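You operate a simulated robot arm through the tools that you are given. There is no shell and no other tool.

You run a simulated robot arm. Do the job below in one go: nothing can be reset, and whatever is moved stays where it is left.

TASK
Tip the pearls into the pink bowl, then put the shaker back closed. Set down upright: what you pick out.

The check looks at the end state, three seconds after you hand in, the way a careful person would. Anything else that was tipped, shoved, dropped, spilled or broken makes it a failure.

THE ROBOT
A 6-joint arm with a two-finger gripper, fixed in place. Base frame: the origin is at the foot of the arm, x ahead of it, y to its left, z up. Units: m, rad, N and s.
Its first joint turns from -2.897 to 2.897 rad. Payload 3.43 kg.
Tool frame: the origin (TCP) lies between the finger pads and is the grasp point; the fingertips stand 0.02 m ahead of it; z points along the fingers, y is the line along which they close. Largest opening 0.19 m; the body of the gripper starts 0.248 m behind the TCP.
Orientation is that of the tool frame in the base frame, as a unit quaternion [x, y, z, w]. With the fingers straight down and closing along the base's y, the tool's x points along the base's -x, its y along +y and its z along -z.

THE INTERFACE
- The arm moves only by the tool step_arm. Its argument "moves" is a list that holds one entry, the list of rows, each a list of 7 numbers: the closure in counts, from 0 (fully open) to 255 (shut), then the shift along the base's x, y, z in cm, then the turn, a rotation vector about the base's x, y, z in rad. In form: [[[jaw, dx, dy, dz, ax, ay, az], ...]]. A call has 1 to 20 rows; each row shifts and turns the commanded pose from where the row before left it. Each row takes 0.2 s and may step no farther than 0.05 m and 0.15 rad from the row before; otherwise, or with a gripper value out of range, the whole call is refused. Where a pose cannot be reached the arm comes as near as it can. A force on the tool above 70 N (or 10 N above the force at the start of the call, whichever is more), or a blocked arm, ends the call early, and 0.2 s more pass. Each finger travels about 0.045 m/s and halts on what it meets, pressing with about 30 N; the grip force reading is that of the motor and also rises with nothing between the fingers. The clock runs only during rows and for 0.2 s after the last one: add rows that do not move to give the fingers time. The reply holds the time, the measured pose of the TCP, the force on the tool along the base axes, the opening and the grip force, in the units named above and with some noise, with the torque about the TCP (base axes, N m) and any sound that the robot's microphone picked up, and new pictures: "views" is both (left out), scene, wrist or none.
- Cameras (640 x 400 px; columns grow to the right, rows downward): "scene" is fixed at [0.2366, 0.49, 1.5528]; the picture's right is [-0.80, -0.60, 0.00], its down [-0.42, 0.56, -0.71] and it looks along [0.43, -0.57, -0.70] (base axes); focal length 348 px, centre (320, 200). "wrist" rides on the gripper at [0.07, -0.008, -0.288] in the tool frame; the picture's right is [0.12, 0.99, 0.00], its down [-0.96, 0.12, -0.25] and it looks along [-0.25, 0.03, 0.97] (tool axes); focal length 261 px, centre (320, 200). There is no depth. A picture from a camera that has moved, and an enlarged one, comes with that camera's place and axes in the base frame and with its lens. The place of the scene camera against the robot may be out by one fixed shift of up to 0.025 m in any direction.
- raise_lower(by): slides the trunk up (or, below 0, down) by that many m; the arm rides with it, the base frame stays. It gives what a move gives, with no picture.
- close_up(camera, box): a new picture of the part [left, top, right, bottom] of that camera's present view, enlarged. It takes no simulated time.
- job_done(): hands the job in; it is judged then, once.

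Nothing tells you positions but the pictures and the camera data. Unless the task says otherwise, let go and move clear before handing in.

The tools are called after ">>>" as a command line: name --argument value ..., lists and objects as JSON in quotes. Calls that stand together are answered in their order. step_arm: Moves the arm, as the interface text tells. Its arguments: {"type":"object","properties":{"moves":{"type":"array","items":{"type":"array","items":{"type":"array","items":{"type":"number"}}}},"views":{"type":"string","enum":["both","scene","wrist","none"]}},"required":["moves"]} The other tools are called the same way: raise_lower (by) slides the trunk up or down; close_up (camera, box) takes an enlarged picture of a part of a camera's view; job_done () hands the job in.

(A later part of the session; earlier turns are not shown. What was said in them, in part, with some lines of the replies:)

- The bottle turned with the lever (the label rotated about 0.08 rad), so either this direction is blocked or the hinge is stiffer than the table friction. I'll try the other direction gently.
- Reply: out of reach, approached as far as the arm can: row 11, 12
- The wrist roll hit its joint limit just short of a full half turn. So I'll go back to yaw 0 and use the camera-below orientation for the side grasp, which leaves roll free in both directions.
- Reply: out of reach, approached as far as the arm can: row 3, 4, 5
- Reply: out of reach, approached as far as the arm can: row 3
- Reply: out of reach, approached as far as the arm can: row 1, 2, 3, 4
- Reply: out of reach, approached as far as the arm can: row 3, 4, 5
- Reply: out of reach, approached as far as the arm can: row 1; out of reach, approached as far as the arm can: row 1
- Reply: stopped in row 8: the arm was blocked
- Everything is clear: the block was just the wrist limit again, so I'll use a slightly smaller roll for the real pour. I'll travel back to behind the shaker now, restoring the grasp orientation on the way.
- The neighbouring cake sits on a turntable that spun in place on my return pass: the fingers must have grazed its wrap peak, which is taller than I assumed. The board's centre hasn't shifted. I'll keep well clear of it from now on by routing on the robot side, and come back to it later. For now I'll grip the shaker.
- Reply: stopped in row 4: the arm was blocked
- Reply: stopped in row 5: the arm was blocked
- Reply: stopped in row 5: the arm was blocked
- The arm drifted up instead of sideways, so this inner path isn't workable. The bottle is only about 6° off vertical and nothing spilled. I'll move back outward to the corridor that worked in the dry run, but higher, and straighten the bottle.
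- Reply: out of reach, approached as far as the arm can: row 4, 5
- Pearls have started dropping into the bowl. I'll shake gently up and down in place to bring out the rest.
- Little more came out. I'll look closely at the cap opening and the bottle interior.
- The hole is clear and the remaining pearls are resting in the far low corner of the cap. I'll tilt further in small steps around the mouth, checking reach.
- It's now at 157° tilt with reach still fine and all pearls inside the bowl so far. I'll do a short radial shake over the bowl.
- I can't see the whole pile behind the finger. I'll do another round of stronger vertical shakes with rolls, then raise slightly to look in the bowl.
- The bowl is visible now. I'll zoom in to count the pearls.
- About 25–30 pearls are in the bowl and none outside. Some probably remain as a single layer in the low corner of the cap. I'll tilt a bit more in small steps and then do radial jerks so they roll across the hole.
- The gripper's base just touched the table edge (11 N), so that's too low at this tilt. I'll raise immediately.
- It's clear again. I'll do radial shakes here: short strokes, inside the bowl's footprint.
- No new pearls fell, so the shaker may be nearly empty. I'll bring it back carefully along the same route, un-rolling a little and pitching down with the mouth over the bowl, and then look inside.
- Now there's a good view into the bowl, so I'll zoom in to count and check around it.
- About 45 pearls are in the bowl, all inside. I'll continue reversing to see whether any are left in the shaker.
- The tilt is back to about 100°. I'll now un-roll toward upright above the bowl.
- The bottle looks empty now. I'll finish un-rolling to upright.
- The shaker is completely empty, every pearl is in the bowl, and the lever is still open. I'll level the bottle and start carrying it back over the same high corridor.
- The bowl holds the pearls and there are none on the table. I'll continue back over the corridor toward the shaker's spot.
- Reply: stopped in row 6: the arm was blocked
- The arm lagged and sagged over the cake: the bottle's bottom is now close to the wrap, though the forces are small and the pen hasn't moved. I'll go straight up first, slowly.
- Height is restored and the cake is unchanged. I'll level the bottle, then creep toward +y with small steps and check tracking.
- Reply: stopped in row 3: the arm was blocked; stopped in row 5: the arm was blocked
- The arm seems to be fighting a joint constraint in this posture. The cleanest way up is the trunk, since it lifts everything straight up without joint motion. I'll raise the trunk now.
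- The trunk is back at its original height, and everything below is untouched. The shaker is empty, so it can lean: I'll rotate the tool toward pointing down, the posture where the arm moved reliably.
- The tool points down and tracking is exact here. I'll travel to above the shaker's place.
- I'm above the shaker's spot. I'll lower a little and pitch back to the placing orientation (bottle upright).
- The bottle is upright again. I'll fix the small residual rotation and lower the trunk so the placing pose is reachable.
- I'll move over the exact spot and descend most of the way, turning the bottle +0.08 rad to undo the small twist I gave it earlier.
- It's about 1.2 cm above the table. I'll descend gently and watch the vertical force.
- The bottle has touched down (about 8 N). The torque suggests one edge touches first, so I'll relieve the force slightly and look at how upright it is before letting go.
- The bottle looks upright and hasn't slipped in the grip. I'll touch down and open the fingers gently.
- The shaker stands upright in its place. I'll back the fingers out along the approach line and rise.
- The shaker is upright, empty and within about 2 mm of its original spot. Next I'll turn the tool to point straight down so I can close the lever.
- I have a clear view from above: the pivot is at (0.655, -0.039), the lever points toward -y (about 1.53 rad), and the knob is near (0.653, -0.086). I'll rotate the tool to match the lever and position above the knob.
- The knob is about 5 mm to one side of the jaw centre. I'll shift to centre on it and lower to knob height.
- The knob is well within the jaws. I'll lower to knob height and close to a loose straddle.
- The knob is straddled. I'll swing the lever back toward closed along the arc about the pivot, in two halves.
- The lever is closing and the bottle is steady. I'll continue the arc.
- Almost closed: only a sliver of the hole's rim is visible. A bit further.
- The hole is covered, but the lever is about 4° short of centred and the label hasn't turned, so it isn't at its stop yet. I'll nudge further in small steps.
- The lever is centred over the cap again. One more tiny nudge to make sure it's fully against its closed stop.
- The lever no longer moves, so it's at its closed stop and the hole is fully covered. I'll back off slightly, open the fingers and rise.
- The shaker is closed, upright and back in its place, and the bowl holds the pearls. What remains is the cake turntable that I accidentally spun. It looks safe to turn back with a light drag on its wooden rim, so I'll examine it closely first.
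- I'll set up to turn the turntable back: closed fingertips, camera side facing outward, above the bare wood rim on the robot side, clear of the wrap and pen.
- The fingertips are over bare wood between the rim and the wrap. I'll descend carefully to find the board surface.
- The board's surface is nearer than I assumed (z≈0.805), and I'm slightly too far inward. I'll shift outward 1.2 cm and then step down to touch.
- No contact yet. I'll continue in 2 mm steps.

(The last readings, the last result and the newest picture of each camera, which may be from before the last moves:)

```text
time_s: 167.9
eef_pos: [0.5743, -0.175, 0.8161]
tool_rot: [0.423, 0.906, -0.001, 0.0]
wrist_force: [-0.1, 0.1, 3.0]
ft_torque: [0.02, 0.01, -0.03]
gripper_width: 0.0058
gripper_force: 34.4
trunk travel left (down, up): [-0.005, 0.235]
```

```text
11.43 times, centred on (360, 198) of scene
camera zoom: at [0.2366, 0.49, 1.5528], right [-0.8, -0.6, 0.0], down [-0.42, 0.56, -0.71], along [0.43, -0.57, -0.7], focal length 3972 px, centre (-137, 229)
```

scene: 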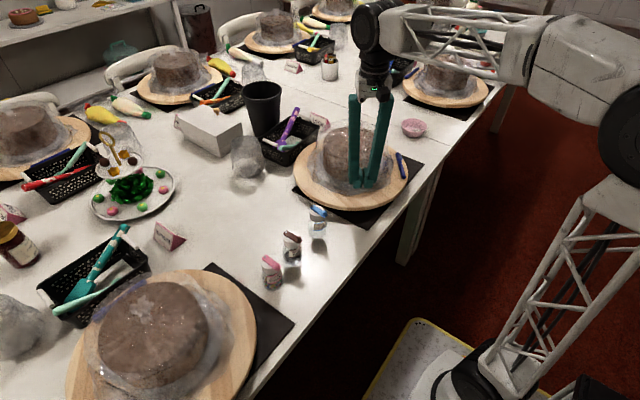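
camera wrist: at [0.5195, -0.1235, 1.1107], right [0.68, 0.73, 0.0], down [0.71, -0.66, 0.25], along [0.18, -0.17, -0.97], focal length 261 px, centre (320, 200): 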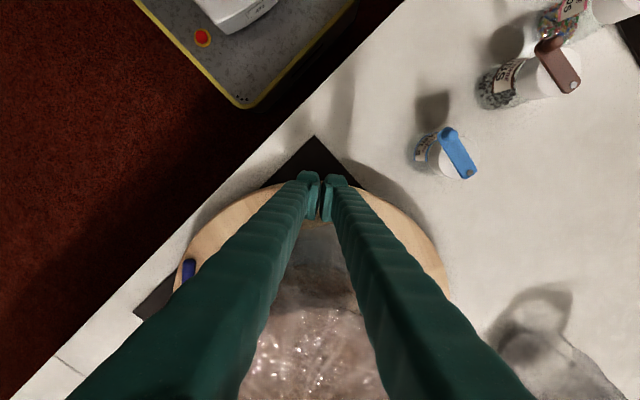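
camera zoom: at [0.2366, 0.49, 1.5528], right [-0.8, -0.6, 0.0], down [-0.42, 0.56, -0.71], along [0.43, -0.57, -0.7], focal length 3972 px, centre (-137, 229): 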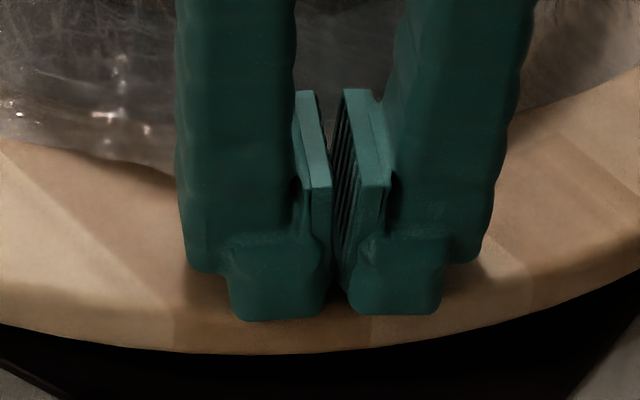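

Light contact with the wood (3 N). I'll drag a short way along the arc and see whether the board follows.

>>> step_arm --moves '[[[255, -0.5, -0.48, -0.03, 0, 0, 0.04], [255, -0.59, -0.56, 0, 0, 0, 0.0473], [255, -0.98, -1.13, 0, 0, 0, 0.0873], [255, -0.89, -1.21, 0, 0, 0, 0.0873], [255, 0, 0, 0, 0, 0, 0]]]' --views "scene"

>>> close_up --camera "scene" --box '[285, 110, 425, 230]'

```text
time_s: 169.1
eef_pos: [0.5448, -0.2103, 0.8179]
tool_rot: [0.301, 0.954, -0.001, 0.001]
wrist_force: [11.4, -7.9, 34.7]
ft_torque: [-0.14, -0.21, -0.18]
gripper_width: 0.0057
gripper_force: 34.1
trunk travel left (down, up): [-0.005, 0.235]
```

scene: 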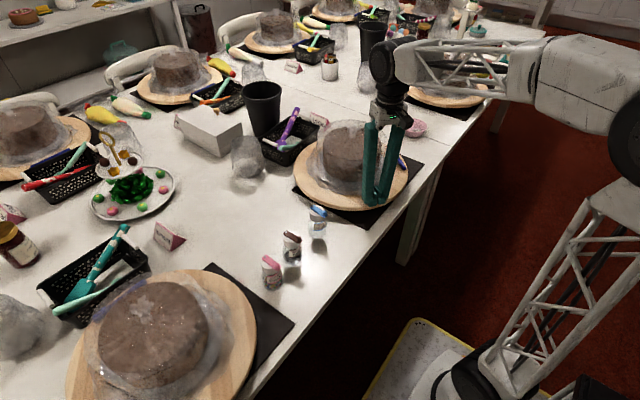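

```text
3.33 times, centred on (355, 170) of scene
camera zoom: at [0.2366, 0.49, 1.5528], right [-0.8, -0.6, 0.0], down [-0.42, 0.56, -0.71], along [0.43, -0.57, -0.7], focal length 1158 px, centre (203, 300)
```

zoom: 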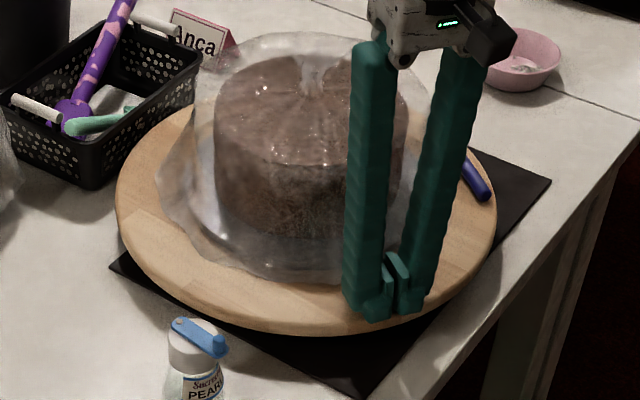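

The board is turning with the drag, but the pressing force rose to 35 N, which is too much. I'll lift a little to reduce it.

>>> step_arm --moves '[[[255, 0, 0, 0.3, 0, 0, 0], [255, 0, 0, 0, 0, 0, 0]]]' --views "none"

>>> step_arm --moves '[[[255, 0, 0, 0.15, 0, 0, 0], [255, 0, 0, 0, 0, 0, 0]]]' --views "none"

>>> close_up --camera "scene" --box '[285, 110, 425, 230]'

>>> close_up --camera "wrist" --box '[120, 140, 420, 330]'

```text
time_s: 169.7
eef_pos: [0.5437, -0.2081, 0.8166]
tool_rot: [0.301, 0.954, 0.0, -0.002]
wrist_force: [-0.3, 0.2, 0.3]
ft_torque: [-0.01, 0.0, 0.0]
gripper_width: 0.0063
gripper_force: 34.0
trunk travel left (down, up): [-0.005, 0.235]
```

```text
time_s: 170.3
eef_pos: [0.5446, -0.2089, 0.819]
tool_rot: [0.301, 0.954, -0.001, -0.001]
wrist_force: [0.3, 0.0, -0.5]
ft_torque: [0.0, 0.0, 0.01]
gripper_width: 0.0
gripper_force: 34.5
trunk travel left (down, up): [-0.005, 0.235]
```

```text
3.33 times, centred on (355, 170) of scene
camera zoom: at [0.2366, 0.49, 1.5528], right [-0.8, -0.6, 0.0], down [-0.42, 0.56, -0.71], along [0.43, -0.57, -0.7], focal length 1158 px, centre (203, 300)
```

zoom: 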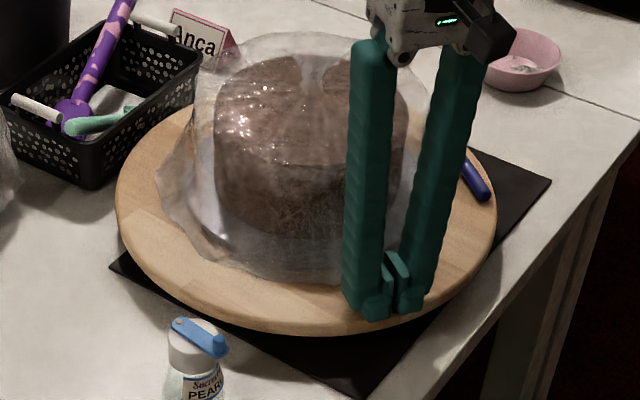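

```text
2.11 times, centred on (270, 235) of wrist
camera zoom: at [0.483, -0.1757, 1.1075], right [0.47, 0.88, 0.0], down [0.85, -0.46, 0.25], along [0.22, -0.12, -0.97], focal length 549 px, centre (425, 126)
```

zoom: 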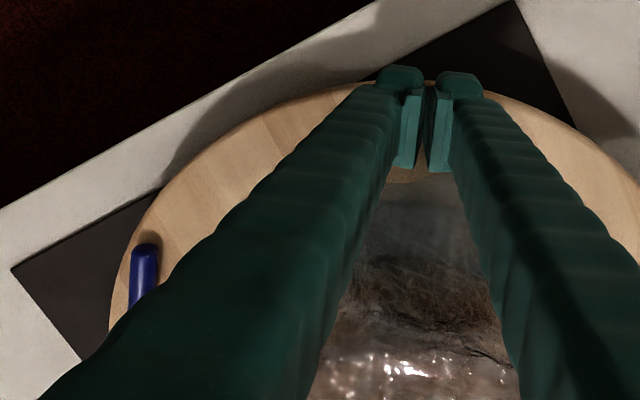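

The contact is released. I'll re-press lightly and continue in short drags, checking the force each time.

>>> step_arm --moves '[[[255, 0, 0, -0.25, 0, 0, 0], [255, 0, 0, 0, 0, 0, 0]]]' --views "none"

>>> step_arm --moves '[[[255, -0.77, -1.29, 0, 0, 0, 0.0873], [255, -0.66, -1.34, 0, 0, 0, 0.0873]]]' --views "none"

>>> close_up --camera "scene" --box '[285, 110, 425, 230]'

```text
time_s: 170.9
eef_pos: [0.5453, -0.2091, 0.8187]
tool_rot: [0.301, 0.954, -0.001, -0.001]
wrist_force: [-1.7, 0.9, 6.2]
ft_torque: [0.04, 0.0, 0.07]
gripper_width: 0.0057
gripper_force: 34.0
trunk travel left (down, up): [-0.005, 0.235]
```

```text
time_s: 171.5
eef_pos: [0.5299, -0.237, 0.8176]
tool_rot: [0.216, 0.976, 0.0, 0.0]
wrist_force: [-5.5, 1.1, 16.0]
ft_torque: [0.05, 0.06, -0.07]
gripper_width: 0.0059
gripper_force: 33.8
trunk travel left (down, up): [-0.005, 0.235]
```

```text
3.33 times, centred on (355, 170) of scene
camera zoom: at [0.2366, 0.49, 1.5528], right [-0.8, -0.6, 0.0], down [-0.42, 0.56, -0.71], along [0.43, -0.57, -0.7], focal length 1158 px, centre (203, 300)
```

zoom: 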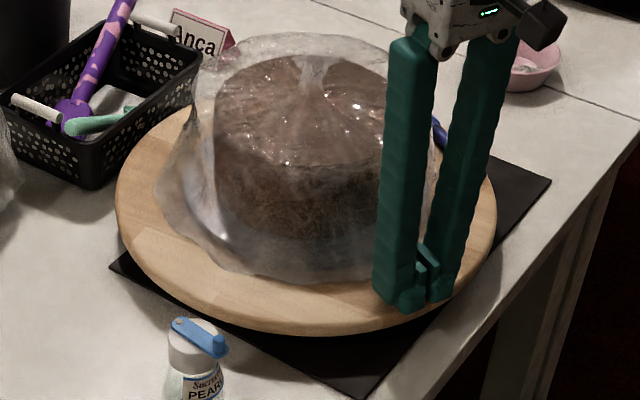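

The turntable follows smoothly and stays centred. I'll lighten slightly and continue the arc.

>>> step_arm --moves '[[[255, -0.54, -1.4, 0.05, 0, 0, 0.0873], [255, -0.42, -1.45, 0, 0, 0, 0.0873], [255, -0.29, -1.47, 0, 0, 0, 0.0873]]]' --views "none"

>>> step_arm --moves '[[[255, -0.16, -1.49, 0, 0, 0, 0.0873], [255, -0.02, -1.5, 0, 0, 0, 0.0873], [255, 0.1, -1.5, 0, 0, 0, 0.0873]]]' --views "scene"

>>> close_up --camera "scene" --box '[285, 110, 425, 230]'

```text
time_s: 172.3
eef_pos: [0.5195, -0.2797, 0.8172]
tool_rot: [0.088, 0.996, 0.0, 0.0]
wrist_force: [0.7, -1.2, 10.3]
ft_torque: [-0.04, -0.01, -0.21]
gripper_width: 0.0059
gripper_force: 34.6
trunk travel left (down, up): [-0.005, 0.235]
```

```text
time_s: 173.1
eef_pos: [0.5191, -0.3232, 0.8188]
tool_rot: [-0.044, 0.999, -0.001, 0.0]
wrist_force: [0.2, 0.3, -0.5]
ft_torque: [-0.01, -0.04, -0.01]
gripper_width: 0.0
gripper_force: 34.5
trunk travel left (down, up): [-0.005, 0.235]
```

scene: 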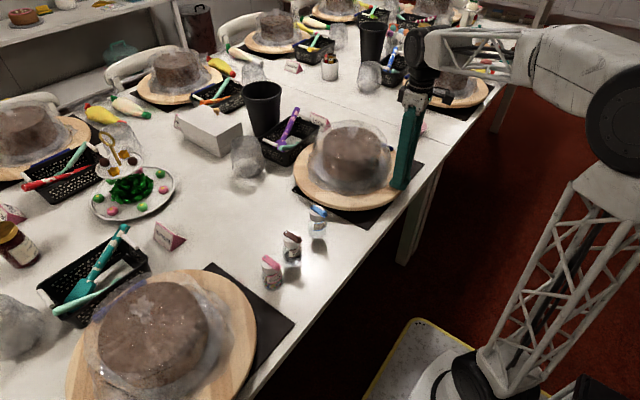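

```text
3.33 times, centred on (355, 170) of scene
camera zoom: at [0.2366, 0.49, 1.5528], right [-0.8, -0.6, 0.0], down [-0.42, 0.56, -0.71], along [0.43, -0.57, -0.7], focal length 1158 px, centre (203, 300)
```

zoom: 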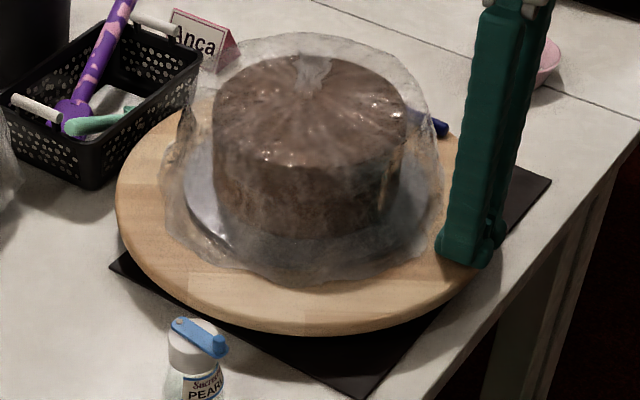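

The turntable has turned about 40° so far. I'll lift, go back around the rim and do another stroke.

>>> step_arm --moves '[[[255, 0, 0, 2.0, 0, 0, 0], [255, 0, 0, 2.0, 0, 0, 0], [255, -0.3, 2.49, 0, 0, 0, -0.1358], [255, 0.24, 2.36, 0, 0, 0, -0.1358], [255, 0.56, 2.3, 0, 0, 0, -0.1358], [255, 0.88, 2.2, 0, 0, 0, -0.1358], [255, 1.17, 2.06, 0, 0, 0, -0.1358], [255, 1.44, 1.88, 0, 0, 0, -0.1358], [255, 1.66, 1.65, 0, 0, 0, -0.1358], [255, 1.9, 1.42, 0, 0, 0, -0.1358], [255, 2.07, 1.15, 0, 0, 0, -0.1358], [255, 0, 0, -2.0, 0, 0, 0], [255, 0, 0, -1.7, 0, 0, 0], [255, 0, 0, 0, 0, 0, 0]]]' --views "both"

>>> close_up --camera "scene" --box '[285, 110, 425, 230]'

>>> close_up --camera "wrist" --box '[220, 120, 420, 300]'

```text
time_s: 176.1
eef_pos: [0.6131, -0.149, 0.8202]
tool_rot: [0.539, 0.843, -0.001, -0.001]
wrist_force: [-0.4, 0.7, -0.3]
ft_torque: [0.03, -0.01, -0.01]
gripper_width: 0.0001
gripper_force: 34.0
trunk travel left (down, up): [-0.005, 0.235]
camera wrist: at [0.5745, -0.0889, 1.1085], right [0.85, 0.53, 0.0], down [0.51, -0.82, 0.25], along [0.13, -0.21, -0.97], focal length 261 px, centre (320, 200)
```

scene: 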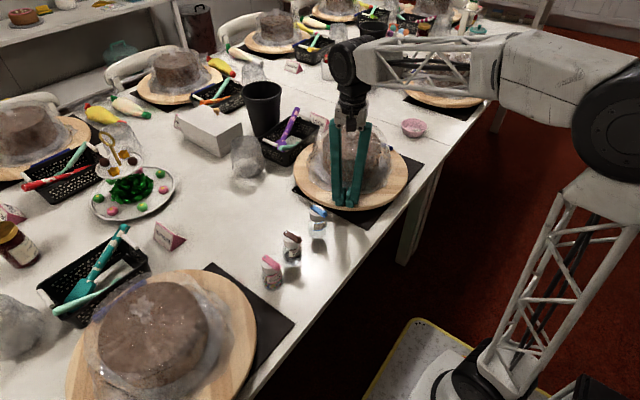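
wrist: 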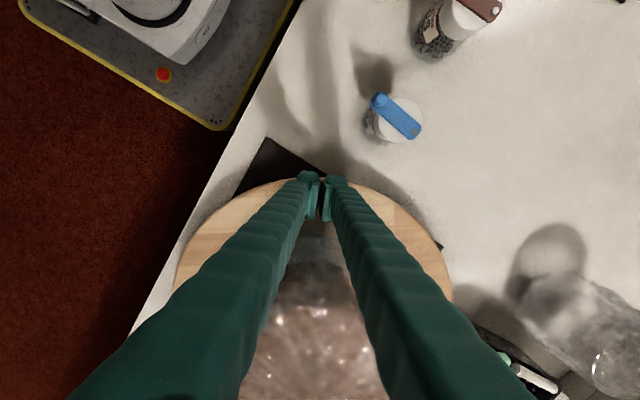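

```text
3.33 times, centred on (355, 170) of scene
camera zoom: at [0.2366, 0.49, 1.5528], right [-0.8, -0.6, 0.0], down [-0.42, 0.56, -0.71], along [0.43, -0.57, -0.7], focal length 1158 px, centre (203, 300)
```

zoom: 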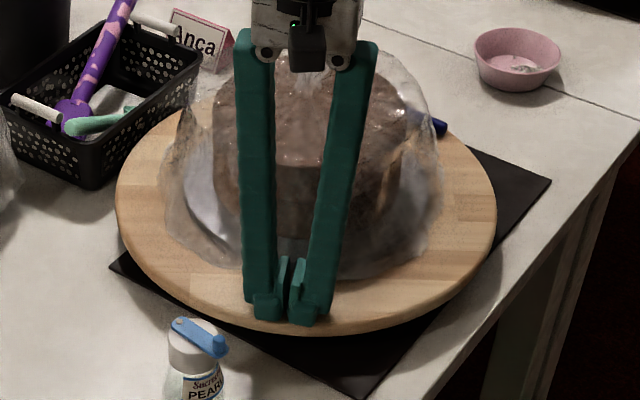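

```text
2.22 times, centred on (320, 210) of wrist
camera zoom: at [0.5745, -0.0889, 1.1085], right [0.85, 0.53, 0.0], down [0.51, -0.82, 0.25], along [0.13, -0.21, -0.97], focal length 579 px, centre (320, 178)
```

zoom: 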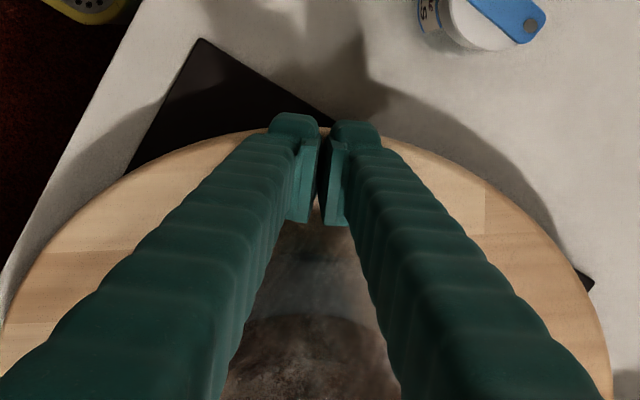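

I'm positioned at the start of the second stroke. I'll press down lightly.

>>> step_arm --moves '[[[255, 0, 0, -0.25, 0, 0, 0], [255, 0, 0, 0, 0, 0, 0]]]' --views "none"

>>> step_arm --moves '[[[255, 0, 0, -0.1, 0, 0, 0], [255, 0, 0, 0, 0, 0, 0]]]' --views "none"

```text
time_s: 176.7
eef_pos: [0.6122, -0.1483, 0.8197]
tool_rot: [0.536, 0.844, -0.001, 0.0]
wrist_force: [0.1, -0.3, -0.1]
ft_torque: [0.03, 0.01, 0.02]
gripper_width: 0.0
gripper_force: 34.2
trunk travel left (down, up): [-0.005, 0.235]
```

```text
time_s: 177.3
eef_pos: [0.6134, -0.1483, 0.8179]
tool_rot: [0.537, 0.844, -0.001, -0.001]
wrist_force: [-0.5, 0.8, 0.3]
ft_torque: [0.03, 0.0, 0.0]
gripper_width: 0.0001
gripper_force: 34.2
trunk travel left (down, up): [-0.005, 0.235]
```

>>> step_arm --moves '[[[255, 0, 0, -0.12, 0, 0, 0], [255, -0.66, -0.35, 0, 0, 0, 0.0436], [255, -0.67, -0.34, 0, 0, 0, 0.0437], [255, -1.27, -0.81, 0, 0, 0, 0.0873]]]' --views "none"

>>> step_arm --moves '[[[255, -1.19, -0.91, 0, 0, 0, 0.0873], [255, -1.1, -1.02, 0, 0, 0, 0.0873]]]' --views "none"

>>> close_up --camera "scene" --box '[285, 110, 425, 230]'

```text
time_s: 178.3
eef_pos: [0.5876, -0.1652, 0.8169]
tool_rot: [0.462, 0.887, -0.001, -0.001]
wrist_force: [-3.7, 2.3, 19.2]
ft_torque: [0.03, 0.06, -0.22]
gripper_width: 0.006
gripper_force: 33.9
trunk travel left (down, up): [-0.005, 0.235]
```

```text
time_s: 178.9
eef_pos: [0.5652, -0.1859, 0.8191]
tool_rot: [0.382, 0.924, -0.001, 0.0]
wrist_force: [3.8, -4.6, 19.0]
ft_torque: [-0.08, -0.05, -0.21]
gripper_width: 0.0059
gripper_force: 34.1
trunk travel left (down, up): [-0.005, 0.235]
```

```text
3.33 times, centred on (355, 170) of scene
camera zoom: at [0.2366, 0.49, 1.5528], right [-0.8, -0.6, 0.0], down [-0.42, 0.56, -0.71], along [0.43, -0.57, -0.7], focal length 1158 px, centre (203, 300)
```

zoom: 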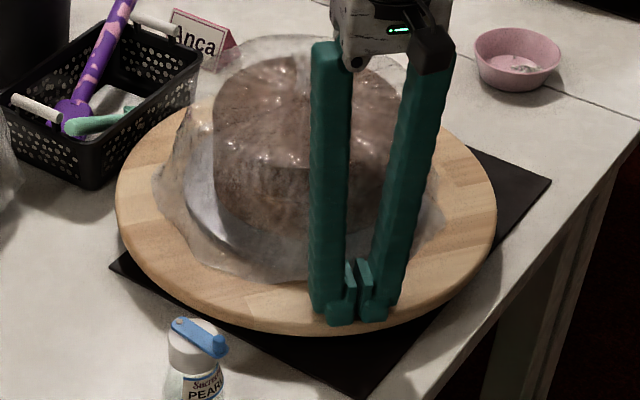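

It's turning nicely. I'll continue with slightly lighter pressure.

>>> step_arm --moves '[[[255, -1.02, -1.1, 0.06, 0, 0, 0.0873], [255, -0.91, -1.19, 0, 0, 0, 0.0873], [255, -0.81, -1.27, 0, 0, 0, 0.0873]]]' --views "none"

>>> step_arm --moves '[[[255, -0.69, -1.33, 0, 0, 0, 0.0873], [255, -0.57, -1.39, 0, 0, 0, 0.0873], [255, -0.45, -1.43, 0, 0, 0, 0.0873]]]' --views "none"

>>> close_up --camera "scene" --box '[285, 110, 425, 230]'

>>> close_up --camera "wrist" --box '[60, 120, 520, 400]'

```text
time_s: 179.7
eef_pos: [0.5347, -0.2202, 0.8172]
tool_rot: [0.257, 0.966, 0.0, -0.001]
wrist_force: [1.7, -1.2, 6.5]
ft_torque: [-0.04, -0.11, -0.05]
gripper_width: 0.0062
gripper_force: 34.3
trunk travel left (down, up): [-0.005, 0.235]
```

```text
time_s: 180.5
eef_pos: [0.5203, -0.2602, 0.8191]
tool_rot: [0.13, 0.992, -0.001, 0.001]
wrist_force: [-0.5, 0.1, -0.7]
ft_torque: [-0.05, 0.0, -0.05]
gripper_width: 0.0003
gripper_force: 33.7
trunk travel left (down, up): [-0.005, 0.235]
```

```text
3.33 times, centred on (355, 170) of scene
camera zoom: at [0.2366, 0.49, 1.5528], right [-0.8, -0.6, 0.0], down [-0.42, 0.56, -0.71], along [0.43, -0.57, -0.7], focal length 1158 px, centre (203, 300)
```

zoom: 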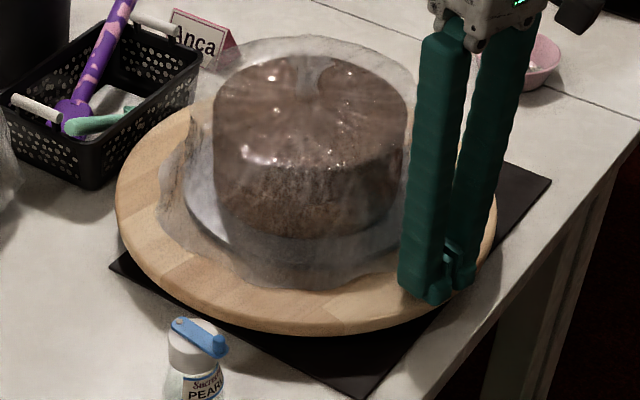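

```text
1.39 times, centred on (290, 260) of wrist
camera zoom: at [0.4509, -0.2507, 1.1059], right [0.14, 0.99, 0.0], down [0.96, -0.14, 0.25], along [0.24, -0.04, -0.97], focal length 363 px, centre (362, 116)
```

zoom: 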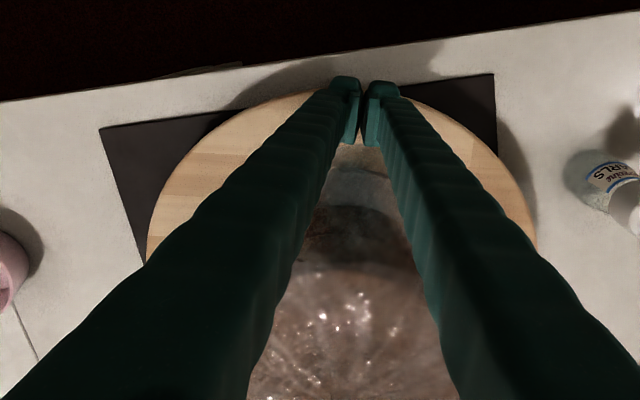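

Contact was lost near the end. I'll re-press here and continue the arc.

>>> step_arm --moves '[[[255, 0, 0, -0.12, 0, 0, 0], [255, -0.33, -1.46, 0, 0, 0, 0.0873], [255, -0.19, -1.49, 0, 0, 0, 0.0873]]]' --views "none"

>>> step_arm --moves '[[[255, -0.07, -1.5, 0, 0, 0, 0.0873], [255, 0.07, -1.5, 0, 0, 0, 0.0873]]]' --views "none"

>>> close_up --camera "scene" --box '[285, 110, 425, 230]'

```text
time_s: 181.3
eef_pos: [0.515, -0.29, 0.8174]
tool_rot: [0.044, 0.999, -0.001, 0.001]
wrist_force: [0.5, 0.7, 0.3]
ft_torque: [-0.04, 0.02, 0.03]
gripper_width: 0.0
gripper_force: 33.8
trunk travel left (down, up): [-0.005, 0.235]
```

```text
time_s: 181.9
eef_pos: [0.5151, -0.3201, 0.8177]
tool_rot: [-0.044, 0.999, -0.001, 0.0]
wrist_force: [-0.6, 0.0, 0.0]
ft_torque: [-0.04, 0.0, -0.01]
gripper_width: 0.0
gripper_force: 34.6
trunk travel left (down, up): [-0.005, 0.235]
```

```text
3.33 times, centred on (355, 170) of scene
camera zoom: at [0.2366, 0.49, 1.5528], right [-0.8, -0.6, 0.0], down [-0.42, 0.56, -0.71], along [0.43, -0.57, -0.7], focal length 1158 px, centre (203, 300)
```

zoom: 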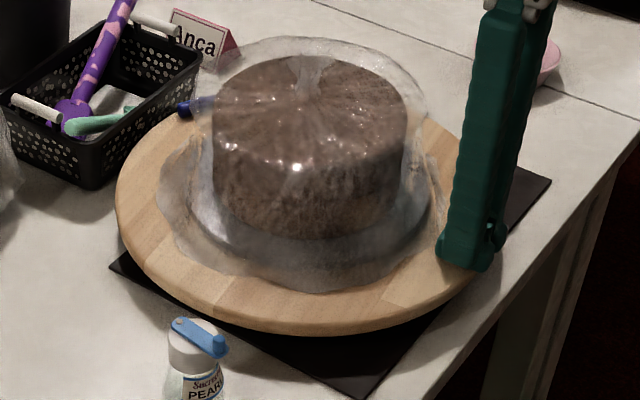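

The pen has come round to nearly its original position on the far-left side; the board is coasting. I'll lift off and see where it settles.

>>> step_arm --moves '[[[255, 0, 0, 2.0, 0, 0, 0], [255, 0, 0, 2.0, 0, 0, 0], [255, 0, 0, 0, 0, 0, 0]]]' --views "scene"

>>> close_up --camera "scene" --box '[285, 110, 425, 230]'

>>> step_arm --moves '[[[255, 0, 0, 0, 0, 0, 0], [255, 0, 0, 0, 0, 0, 0], [255, 0, 0, 0, 0, 0, 0]]]' --views "scene"

>>> close_up --camera "scene" --box '[285, 110, 425, 230]'

```text
time_s: 182.7
eef_pos: [0.5157, -0.3208, 0.8601]
tool_rot: [-0.044, 0.999, 0.0, 0.001]
wrist_force: [-0.3, 0.5, -0.4]
ft_torque: [-0.01, -0.02, -0.01]
gripper_width: 0.0
gripper_force: 34.4
trunk travel left (down, up): [-0.005, 0.235]
```

scene: 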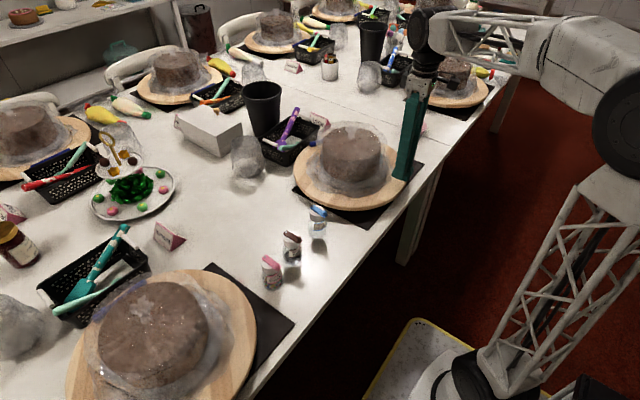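

```text
3.33 times, centred on (355, 170) of scene
camera zoom: at [0.2366, 0.49, 1.5528], right [-0.8, -0.6, 0.0], down [-0.42, 0.56, -0.71], along [0.43, -0.57, -0.7], focal length 1158 px, centre (203, 300)
```

zoom: 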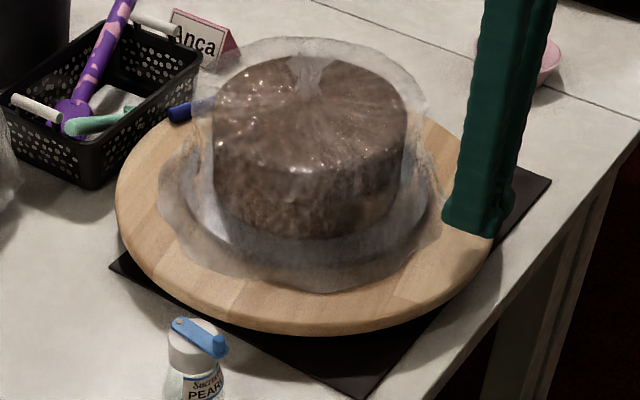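

```text
time_s: 183.5
eef_pos: [0.5169, -0.3205, 0.8602]
tool_rot: [-0.043, 0.999, -0.002, 0.0]
wrist_force: [0.8, -0.2, -0.5]
ft_torque: [-0.01, 0.01, 0.01]
gripper_width: 0.0
gripper_force: 34.0
trunk travel left (down, up): [-0.005, 0.235]
```

scene: 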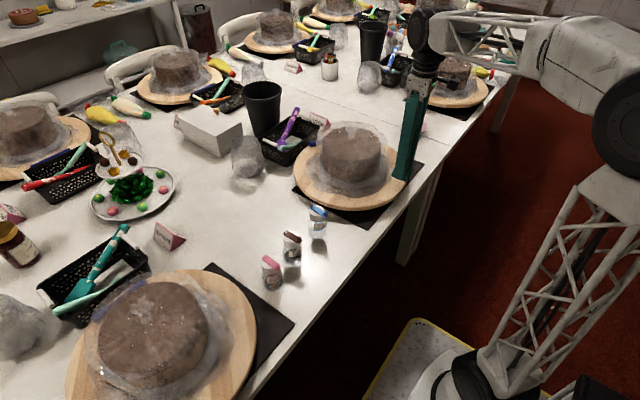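

```text
3.33 times, centred on (355, 170) of scene
camera zoom: at [0.2366, 0.49, 1.5528], right [-0.8, -0.6, 0.0], down [-0.42, 0.56, -0.71], along [0.43, -0.57, -0.7], focal length 1158 px, centre (203, 300)
```

zoom: 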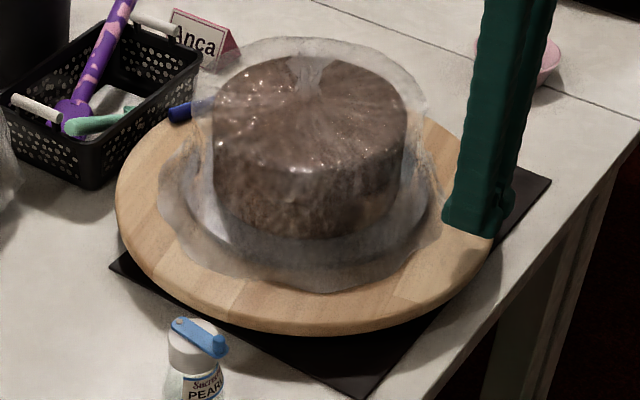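

It has settled about 20° short of its original angle, judging by the pen. I'll press down here again and drag slowly, keeping contact until it stops.

>>> step_arm --moves '[[[255, 0, 0, -2.0, 0, 0, 0], [255, 0, 0, -2.0, 0, 0, 0], [255, 0, 0, -0.35, 0, 0, 0], [255, 0, 0, 0, 0, 0, 0]]]' --views "none"

>>> step_arm --moves '[[[255, 0, 0, -0.12, 0, 0, 0], [255, 0, 0, 0, 0, 0, 0]]]' --views "none"

```text
time_s: 184.5
eef_pos: [0.5142, -0.3204, 0.8177]
tool_rot: [-0.044, 0.999, -0.002, 0.0]
wrist_force: [-0.9, 0.8, 45.4]
ft_torque: [0.09, 0.11, 0.26]
gripper_width: 0.006
gripper_force: 34.0
trunk travel left (down, up): [-0.005, 0.235]
```

```text
time_s: 185.0
eef_pos: [0.5136, -0.3218, 0.8182]
tool_rot: [-0.044, 0.999, -0.002, 0.003]
wrist_force: [-6.9, 1.4, 36.9]
ft_torque: [0.13, 0.22, 0.4]
gripper_width: 0.0059
gripper_force: 34.3
trunk travel left (down, up): [-0.005, 0.235]
stopped in row 2: the force on the tool passed its limit at 73 N (the readings are from after the stop); the commanded pose is now the measured one
```

That pressed too hard. I'll raise immediately to relieve it.

>>> step_arm --moves '[[[255, 0, 0, 0.15, 0, 0, 0], [255, 0, 0, 0, 0, 0, 0]]]' --views "scene"

>>> close_up --camera "scene" --box '[285, 110, 425, 230]'

```text
time_s: 185.6
eef_pos: [0.5143, -0.3216, 0.8175]
tool_rot: [-0.043, 0.999, -0.001, 0.002]
wrist_force: [-10.5, -1.6, 32.5]
ft_torque: [0.03, 0.26, -0.22]
gripper_width: 0.0057
gripper_force: 34.4
trunk travel left (down, up): [-0.005, 0.235]
```

scene: 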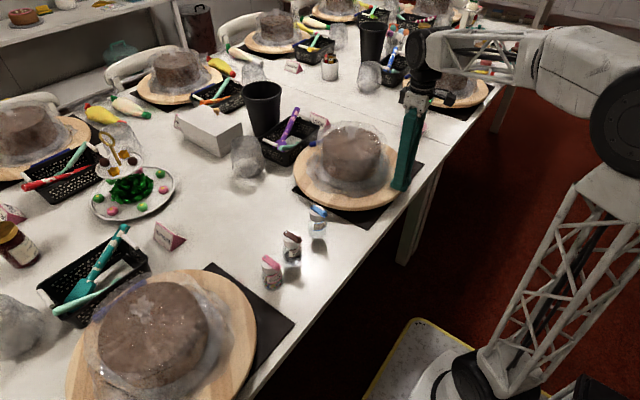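

```text
3.33 times, centred on (355, 170) of scene
camera zoom: at [0.2366, 0.49, 1.5528], right [-0.8, -0.6, 0.0], down [-0.42, 0.56, -0.71], along [0.43, -0.57, -0.7], focal length 1158 px, centre (203, 300)
```

zoom: 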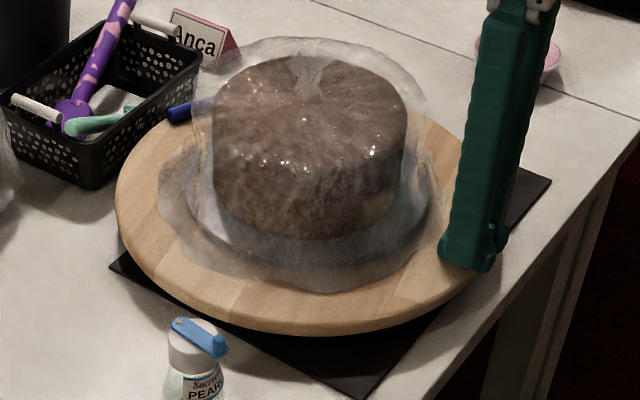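

>>> step_arm --moves '[[[255, 0, 0, 0.18, 0, 0, 0], [255, 0, 0, 0, 0, 0, 0]]]' --views "none"

```text
time_s: 186.2
eef_pos: [0.5156, -0.3204, 0.818]
tool_rot: [-0.043, 0.999, -0.002, 0.001]
wrist_force: [0.2, 0.4, -0.2]
ft_torque: [0.01, -0.01, -0.01]
gripper_width: 0.0
gripper_force: 34.5
trunk travel left (down, up): [-0.005, 0.235]
```

Contact has just released. I'll lower by a fraction of a millimetre for a light touch.

>>> step_arm --moves '[[[255, 0, 0, -0.08, 0, 0, 0], [255, 0, 0, 0, 0, 0, 0]]]' --views "none"

```text
time_s: 186.8
eef_pos: [0.5158, -0.3208, 0.8189]
tool_rot: [-0.043, 0.999, -0.001, 0.001]
wrist_force: [0.3, 0.2, 0.3]
ft_torque: [0.0, -0.01, -0.03]
gripper_width: 0.0
gripper_force: 34.5
trunk travel left (down, up): [-0.005, 0.235]
```

>>> step_arm --moves '[[[255, 0, 0, -0.06, 0, 0, 0], [255, 0, 0, 0, 0, 0, 0]]]' --views "none"

```text
time_s: 187.4
eef_pos: [0.5158, -0.3217, 0.8177]
tool_rot: [-0.044, 0.999, -0.002, 0.001]
wrist_force: [-0.1, -0.6, 0.1]
ft_torque: [0.02, -0.02, -0.01]
gripper_width: 0.0004
gripper_force: 34.1
trunk travel left (down, up): [-0.005, 0.235]
```

The touch is starting. I'll press a hair more and drag slowly.

>>> step_arm --moves '[[[255, 0, 0, -0.05, 0, 0, 0], [255, 0.09, -0.745, 0, 0, 0, 0.0436], [255, 0.12, -0.74, 0, 0, 0, 0.0436], [255, 0.155, -0.733, 0, 0, 0, 0.0436]]]' --views "none"

>>> close_up --camera "scene" --box '[285, 110, 425, 230]'

```text
time_s: 188.4
eef_pos: [0.5184, -0.3432, 0.8172]
tool_rot: [-0.109, 0.994, -0.002, 0.002]
wrist_force: [-1.9, -2.3, 17.7]
ft_torque: [0.0, 0.09, -0.23]
gripper_width: 0.006
gripper_force: 34.7
trunk travel left (down, up): [-0.005, 0.235]
```

```text
3.33 times, centred on (355, 170) of scene
camera zoom: at [0.2366, 0.49, 1.5528], right [-0.8, -0.6, 0.0], down [-0.42, 0.56, -0.71], along [0.43, -0.57, -0.7], focal length 1158 px, centre (203, 300)
```

zoom: 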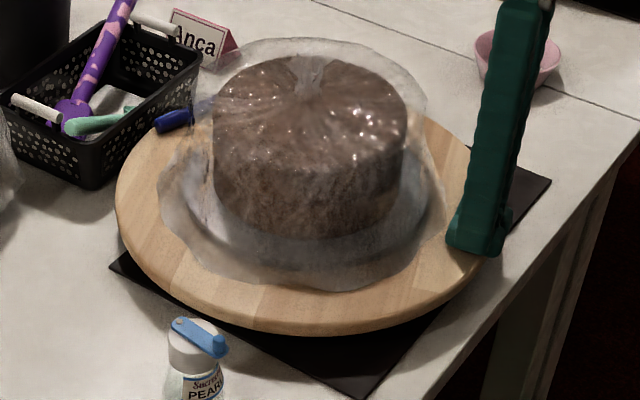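

It's moving in the right direction (about 4° gained, about 17° to go). I'll continue slowly.

>>> step_arm --moves '[[[255, 0.188, -0.726, 0, 0, 0, 0.0436], [255, 0.22, -0.717, 0, 0, 0, 0.0436], [255, 0.25, -0.707, 0, 0, 0, 0.0436]]]' --views "none"

>>> close_up --camera "scene" --box '[285, 110, 425, 230]'

```text
time_s: 189.2
eef_pos: [0.526, -0.3647, 0.8178]
tool_rot: [-0.174, 0.985, -0.002, 0.003]
wrist_force: [0.6, -1.9, 26.9]
ft_torque: [0.01, 0.1, -0.39]
gripper_width: 0.006
gripper_force: 34.6
trunk travel left (down, up): [-0.005, 0.235]
```

```text
3.33 times, centred on (355, 170) of scene
camera zoom: at [0.2366, 0.49, 1.5528], right [-0.8, -0.6, 0.0], down [-0.42, 0.56, -0.71], along [0.43, -0.57, -0.7], focal length 1158 px, centre (203, 300)
```

zoom: 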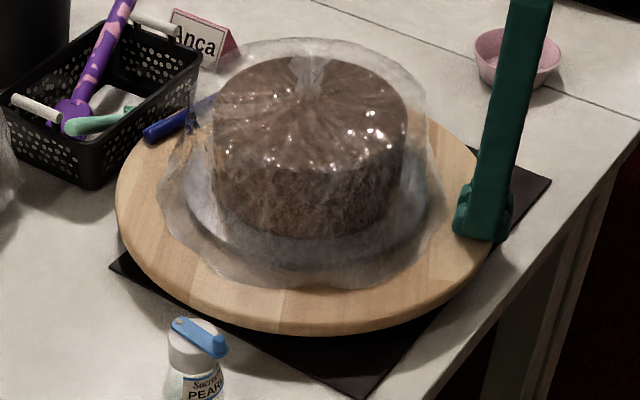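

Good progress (about 11° to go). I'll lighten the pressure a little and continue.

>>> step_arm --moves '[[[255, 0.28, -0.695, 0.06, 0, 0, 0.0436], [255, 0.31, -0.68, 0, 0, 0, 0.0436], [255, 0.34, -0.67, 0, 0, 0, 0.0436]]]' --views "none"

>>> close_up --camera "scene" --box '[285, 110, 425, 230]'

```text
time_s: 190.0
eef_pos: [0.5334, -0.3838, 0.8179]
tool_rot: [-0.237, 0.971, -0.001, 0.002]
wrist_force: [3.4, 0.2, 17.4]
ft_torque: [0.02, 0.0, -0.23]
gripper_width: 0.0059
gripper_force: 33.5
trunk travel left (down, up): [-0.005, 0.235]
```

```text
3.33 times, centred on (355, 170) of scene
camera zoom: at [0.2366, 0.49, 1.5528], right [-0.8, -0.6, 0.0], down [-0.42, 0.56, -0.71], along [0.43, -0.57, -0.7], focal length 1158 px, centre (203, 300)
```

zoom: 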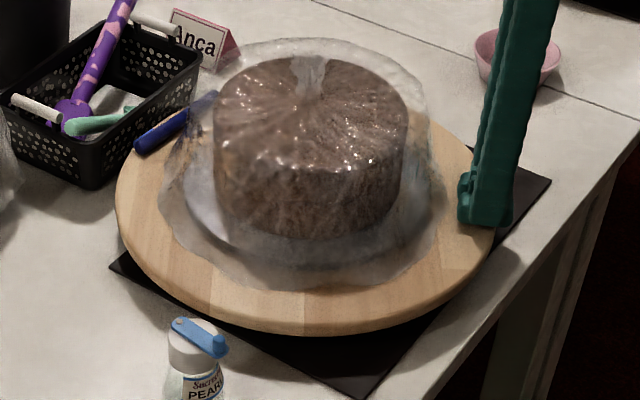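

Nearly there, about 5° more. Two more small steps and then hold.

>>> step_arm --moves '[[[255, 0.36, -0.655, 0, 0, 0, 0.0436], [255, 0.39, -0.64, 0, 0, 0, 0.0436], [255, 0, 0, 0, 0, 0, 0], [255, 0, 0, 0, 0, 0, 0]]]' --views "scene"

>>> close_up --camera "scene" --box '[285, 110, 425, 230]'

```text
time_s: 191.0
eef_pos: [0.5416, -0.3984, 0.8176]
tool_rot: [-0.28, 0.96, -0.001, 0.001]
wrist_force: [4.3, 1.7, 10.8]
ft_torque: [0.07, -0.02, -0.02]
gripper_width: 0.0059
gripper_force: 34.1
trunk travel left (down, up): [-0.005, 0.235]
```

scene: 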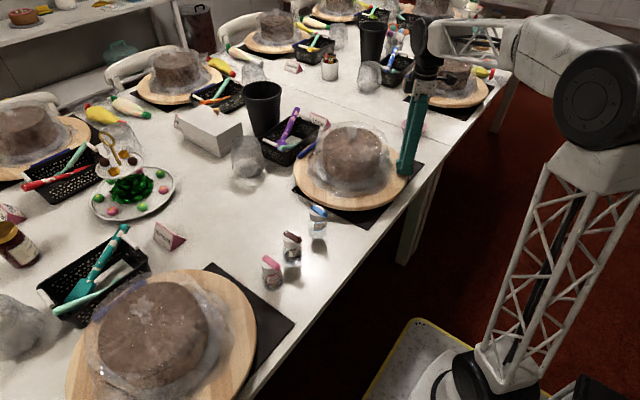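

```text
3.33 times, centred on (355, 170) of scene
camera zoom: at [0.2366, 0.49, 1.5528], right [-0.8, -0.6, 0.0], down [-0.42, 0.56, -0.71], along [0.43, -0.57, -0.7], focal length 1158 px, centre (203, 300)
```

zoom: 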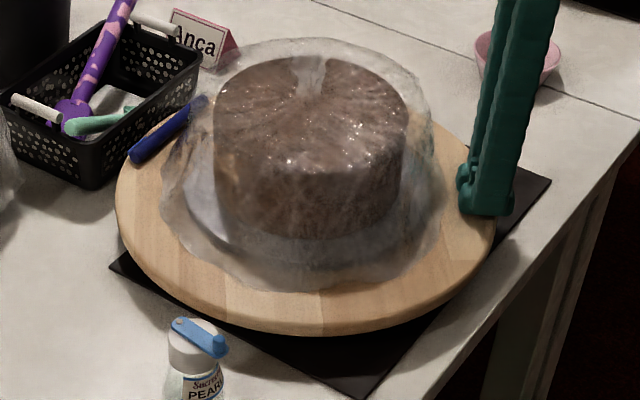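

The pen is back at its original position to within a couple of degrees. I'll lift straight off and confirm it stays.

>>> step_arm --moves '[[[255, 0, 0, 0.3, 0, 0, 0], [255, 0, 0, 1.5, 0, 0, 0], [255, 0, 0, 3.0, 0, 0, 0], [255, 0, 0, 4.0, 0, 0, 0], [255, 0, 0, 4.0, 0, 0, 0], [255, 0, 0, 4.0, 0, 0, 0], [255, 0, 0, 4.0, 0, 0, 0], [255, 0, 0, 0, 0, 0, 0]]]' --views "both"

>>> close_up --camera "scene" --box '[285, 110, 425, 230]'

```text
time_s: 192.8
eef_pos: [0.5421, -0.399, 1.0257]
tool_rot: [-0.28, 0.96, -0.001, 0.001]
wrist_force: [0.2, -0.4, 0.7]
ft_torque: [-0.01, 0.0, -0.01]
gripper_width: 0.0001
gripper_force: 34.0
trunk travel left (down, up): [-0.005, 0.235]
camera wrist: at [0.4857, -0.4434, 1.3135], right [-0.63, 0.77, 0.0], down [0.75, 0.61, 0.25], along [0.2, 0.16, -0.97], focal length 261 px, centre (320, 200)
```

scene: 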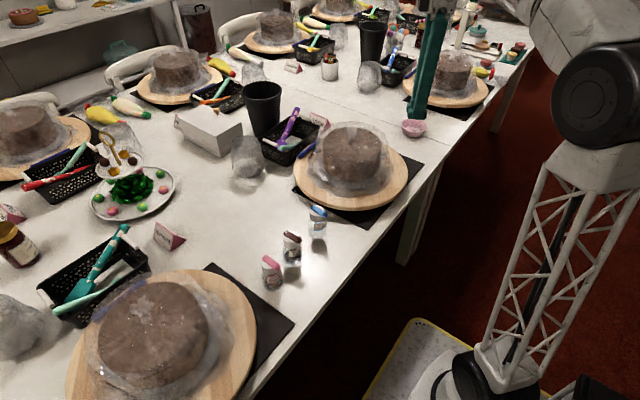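
wrist: 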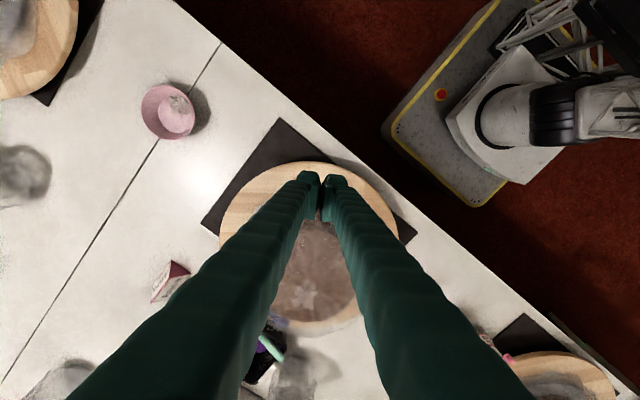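

```text
3.33 times, centred on (355, 170) of scene
camera zoom: at [0.2366, 0.49, 1.5528], right [-0.8, -0.6, 0.0], down [-0.42, 0.56, -0.71], along [0.43, -0.57, -0.7], focal length 1158 px, centre (203, 300)
```

zoom: 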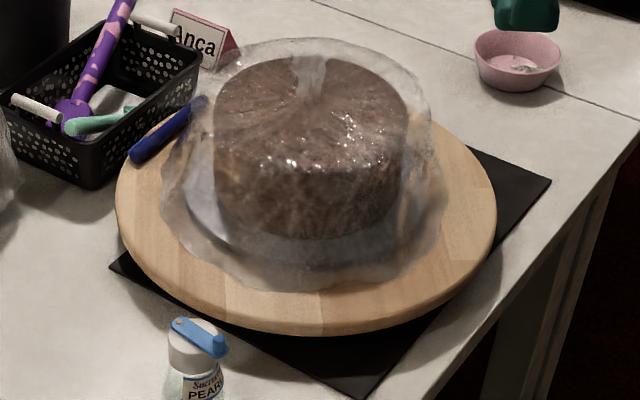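

The turntable stays put at its original angle, centred on its mat. Now a final survey of everything I touched: shaker, bowl, neighbours and table.

>>> close_up --camera "scene" --box '[300, 195, 340, 240]'

>>> close_up --camera "scene" --box '[240, 190, 350, 300]'

>>> close_up --camera "wrist" --box '[120, 60, 230, 160]'

>>> close_up --camera "scene" --box '[395, 105, 435, 145]'

```text
8.89 times, centred on (320, 218) of scene
camera zoom: at [0.2366, 0.49, 1.5528], right [-0.8, -0.6, 0.0], down [-0.42, 0.56, -0.71], along [0.43, -0.57, -0.7], focal length 3089 px, centre (320, 44)
```

zoom: 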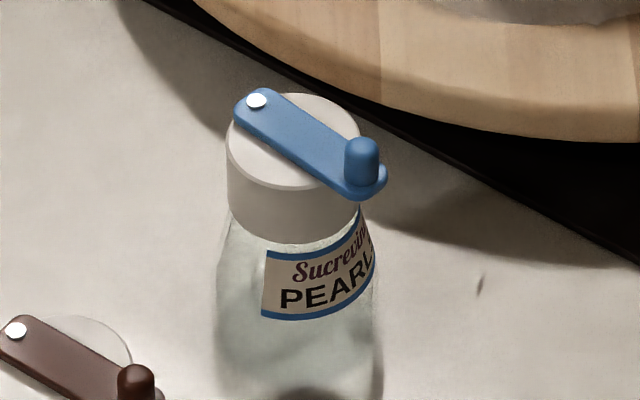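

```text
3.64 times, centred on (295, 245) of scene
camera zoom: at [0.2366, 0.49, 1.5528], right [-0.8, -0.6, 0.0], down [-0.42, 0.56, -0.71], along [0.43, -0.57, -0.7], focal length 1264 px, centre (411, 36)
```

zoom: 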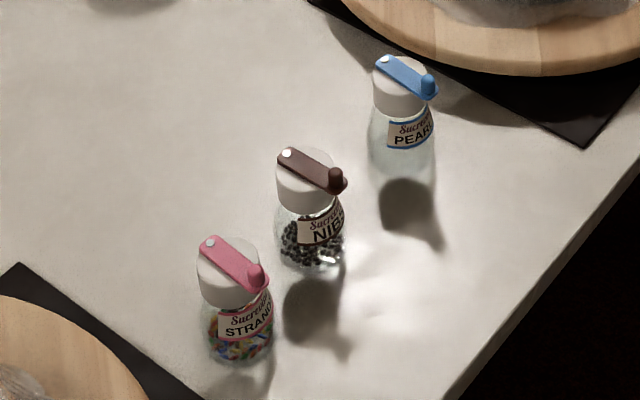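

```text
4.00 times, centred on (175, 110) of wrist
camera zoom: at [0.4857, -0.4434, 1.3135], right [-0.63, 0.77, 0.0], down [0.75, 0.61, 0.25], along [0.2, 0.16, -0.97], focal length 1043 px, centre (900, 560)
```

zoom: 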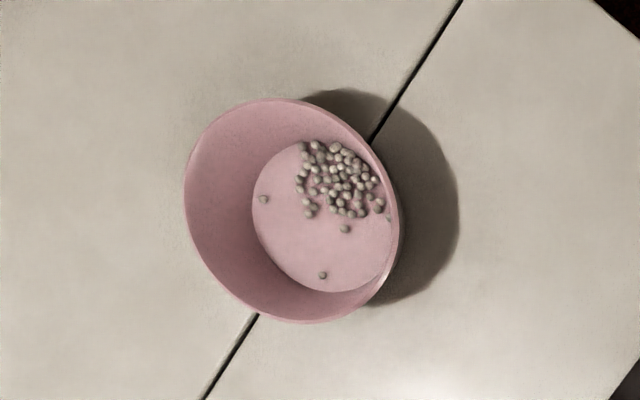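

```text
10.00 times, centred on (415, 125) of scene
camera zoom: at [0.2366, 0.49, 1.5528], right [-0.8, -0.6, 0.0], down [-0.42, 0.56, -0.71], along [0.43, -0.57, -0.7], focal length 3475 px, centre (-630, 950)
```

zoom: 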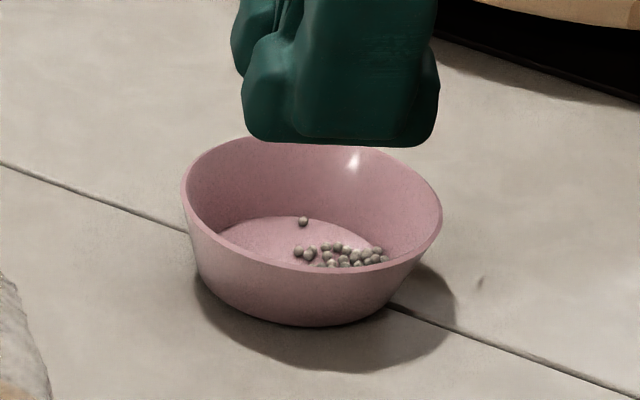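

The final state looks right:
- About 50 pearls are in the pink bowl, with none on the table.
- The pearls shaker is upright, closed and back in its place.
- The neighbouring shakers are untouched, and the turntable is back within about 2° of where it was.

I'll lift the arm clear with the trunk and take a last look.

>>> raise_lower --by 0.12

>>> step_arm --moves '[[[255, 0, 0, 0, 0, 0, 0], [255, 0, 0, 0, 0, 0, 0]]]' --views "both"

>>> close_up --camera "scene" --box '[240, 90, 450, 300]'

```text
time_s: 194.3
eef_pos: [0.5423, -0.3987, 1.1444]
tool_rot: [-0.281, 0.96, -0.002, 0.001]
wrist_force: [-0.1, 0.1, -1.0]
ft_torque: [0.02, 0.03, 0.01]
gripper_width: 0.0
gripper_force: 34.3
trunk travel left (down, up): [-0.125, 0.115]
```

```text
time_s: 194.9
eef_pos: [0.5414, -0.3992, 1.1462]
tool_rot: [-0.28, 0.96, -0.001, 0.001]
wrist_force: [0.8, 0.6, 1.1]
ft_torque: [0.01, 0.0, 0.04]
gripper_width: 0.0
gripper_force: 34.4
trunk travel left (down, up): [-0.125, 0.115]
camera wrist: at [0.4858, -0.4435, 1.4331], right [-0.63, 0.77, 0.0], down [0.75, 0.61, 0.25], along [0.2, 0.16, -0.97], focal length 261 px, centre (320, 200)
```

scene: 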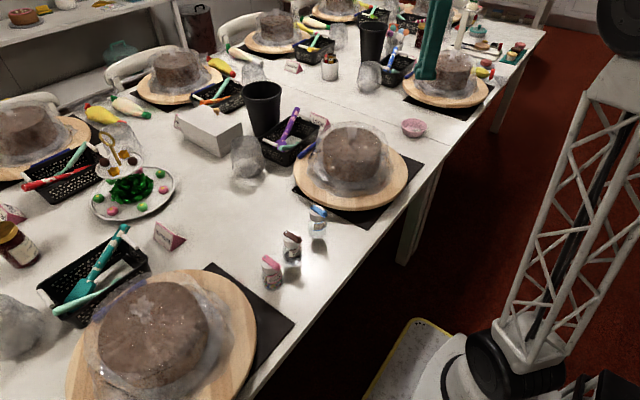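
wrist: 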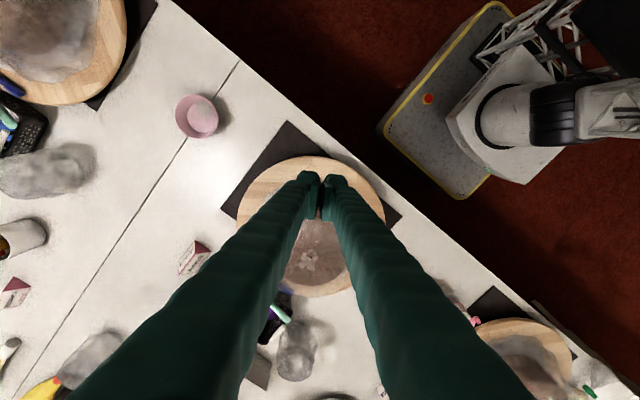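

```text
1.90 times, centred on (345, 195) of scene
camera zoom: at [0.2366, 0.49, 1.5528], right [-0.8, -0.6, 0.0], down [-0.42, 0.56, -0.71], along [0.43, -0.57, -0.7], focal length 662 px, centre (272, 210)
```

zoom: 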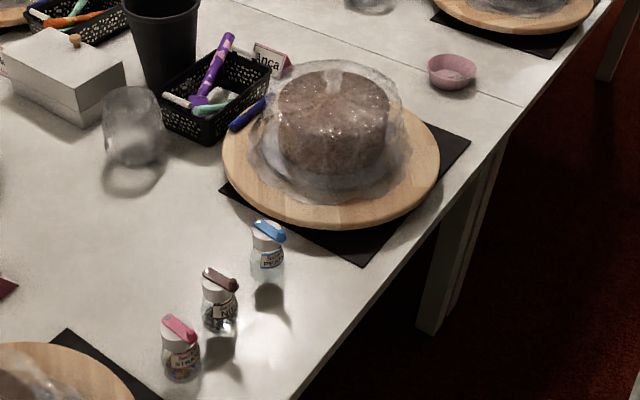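

Everything appears in order. One last check of the bowl from above before handing in.

>>> close_up --camera "wrist" --box '[165, 80, 240, 150]'

```text
5.71 times, centred on (202, 115) of wrist
camera zoom: at [0.4858, -0.4435, 1.4331], right [-0.63, 0.77, 0.0], down [0.75, 0.61, 0.25], along [0.2, 0.16, -0.97], focal length 1489 px, centre (991, 686)
```

zoom: 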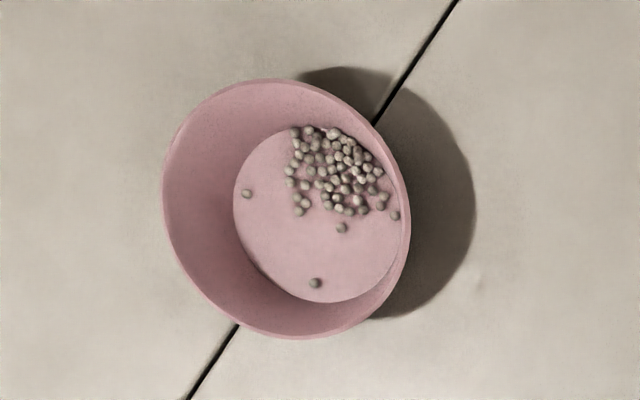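

The pearls are all in the pink bowl, the shaker is upright, closed and back in its place, and the arm is clear. I'm handing the job in.

>>> job_done

```text
The job is handed in.
```

I tipped the pearls into the pink bowl and put the shaker back closed and upright, but I knocked a neighbouring cake along the way. The job is handed in.

- **Pearls:** about 50 are in the bowl. I saw none on the table, and the shaker looked empty.
- **Shaker:** it stands about 2–3 mm from where it was, twisted by roughly 0.1 rad (about 6°). The lever is back against its closed stop and covers the hole.
- **Cake turntable:** on a trial pass before pouring, the arm grazed the wrapped cake next to the shaker and spun its turntable about 135°. I turned it back by dragging the rim, and it now sits within about 2° of its original angle on the same spot. One press on the rim reached 73 N; I saw no damage or shift.
- **Table edge:** the base of the gripper touched the table edge once at about 11 N while pouring.

I saw no change to the other two shakers or the other cakes.
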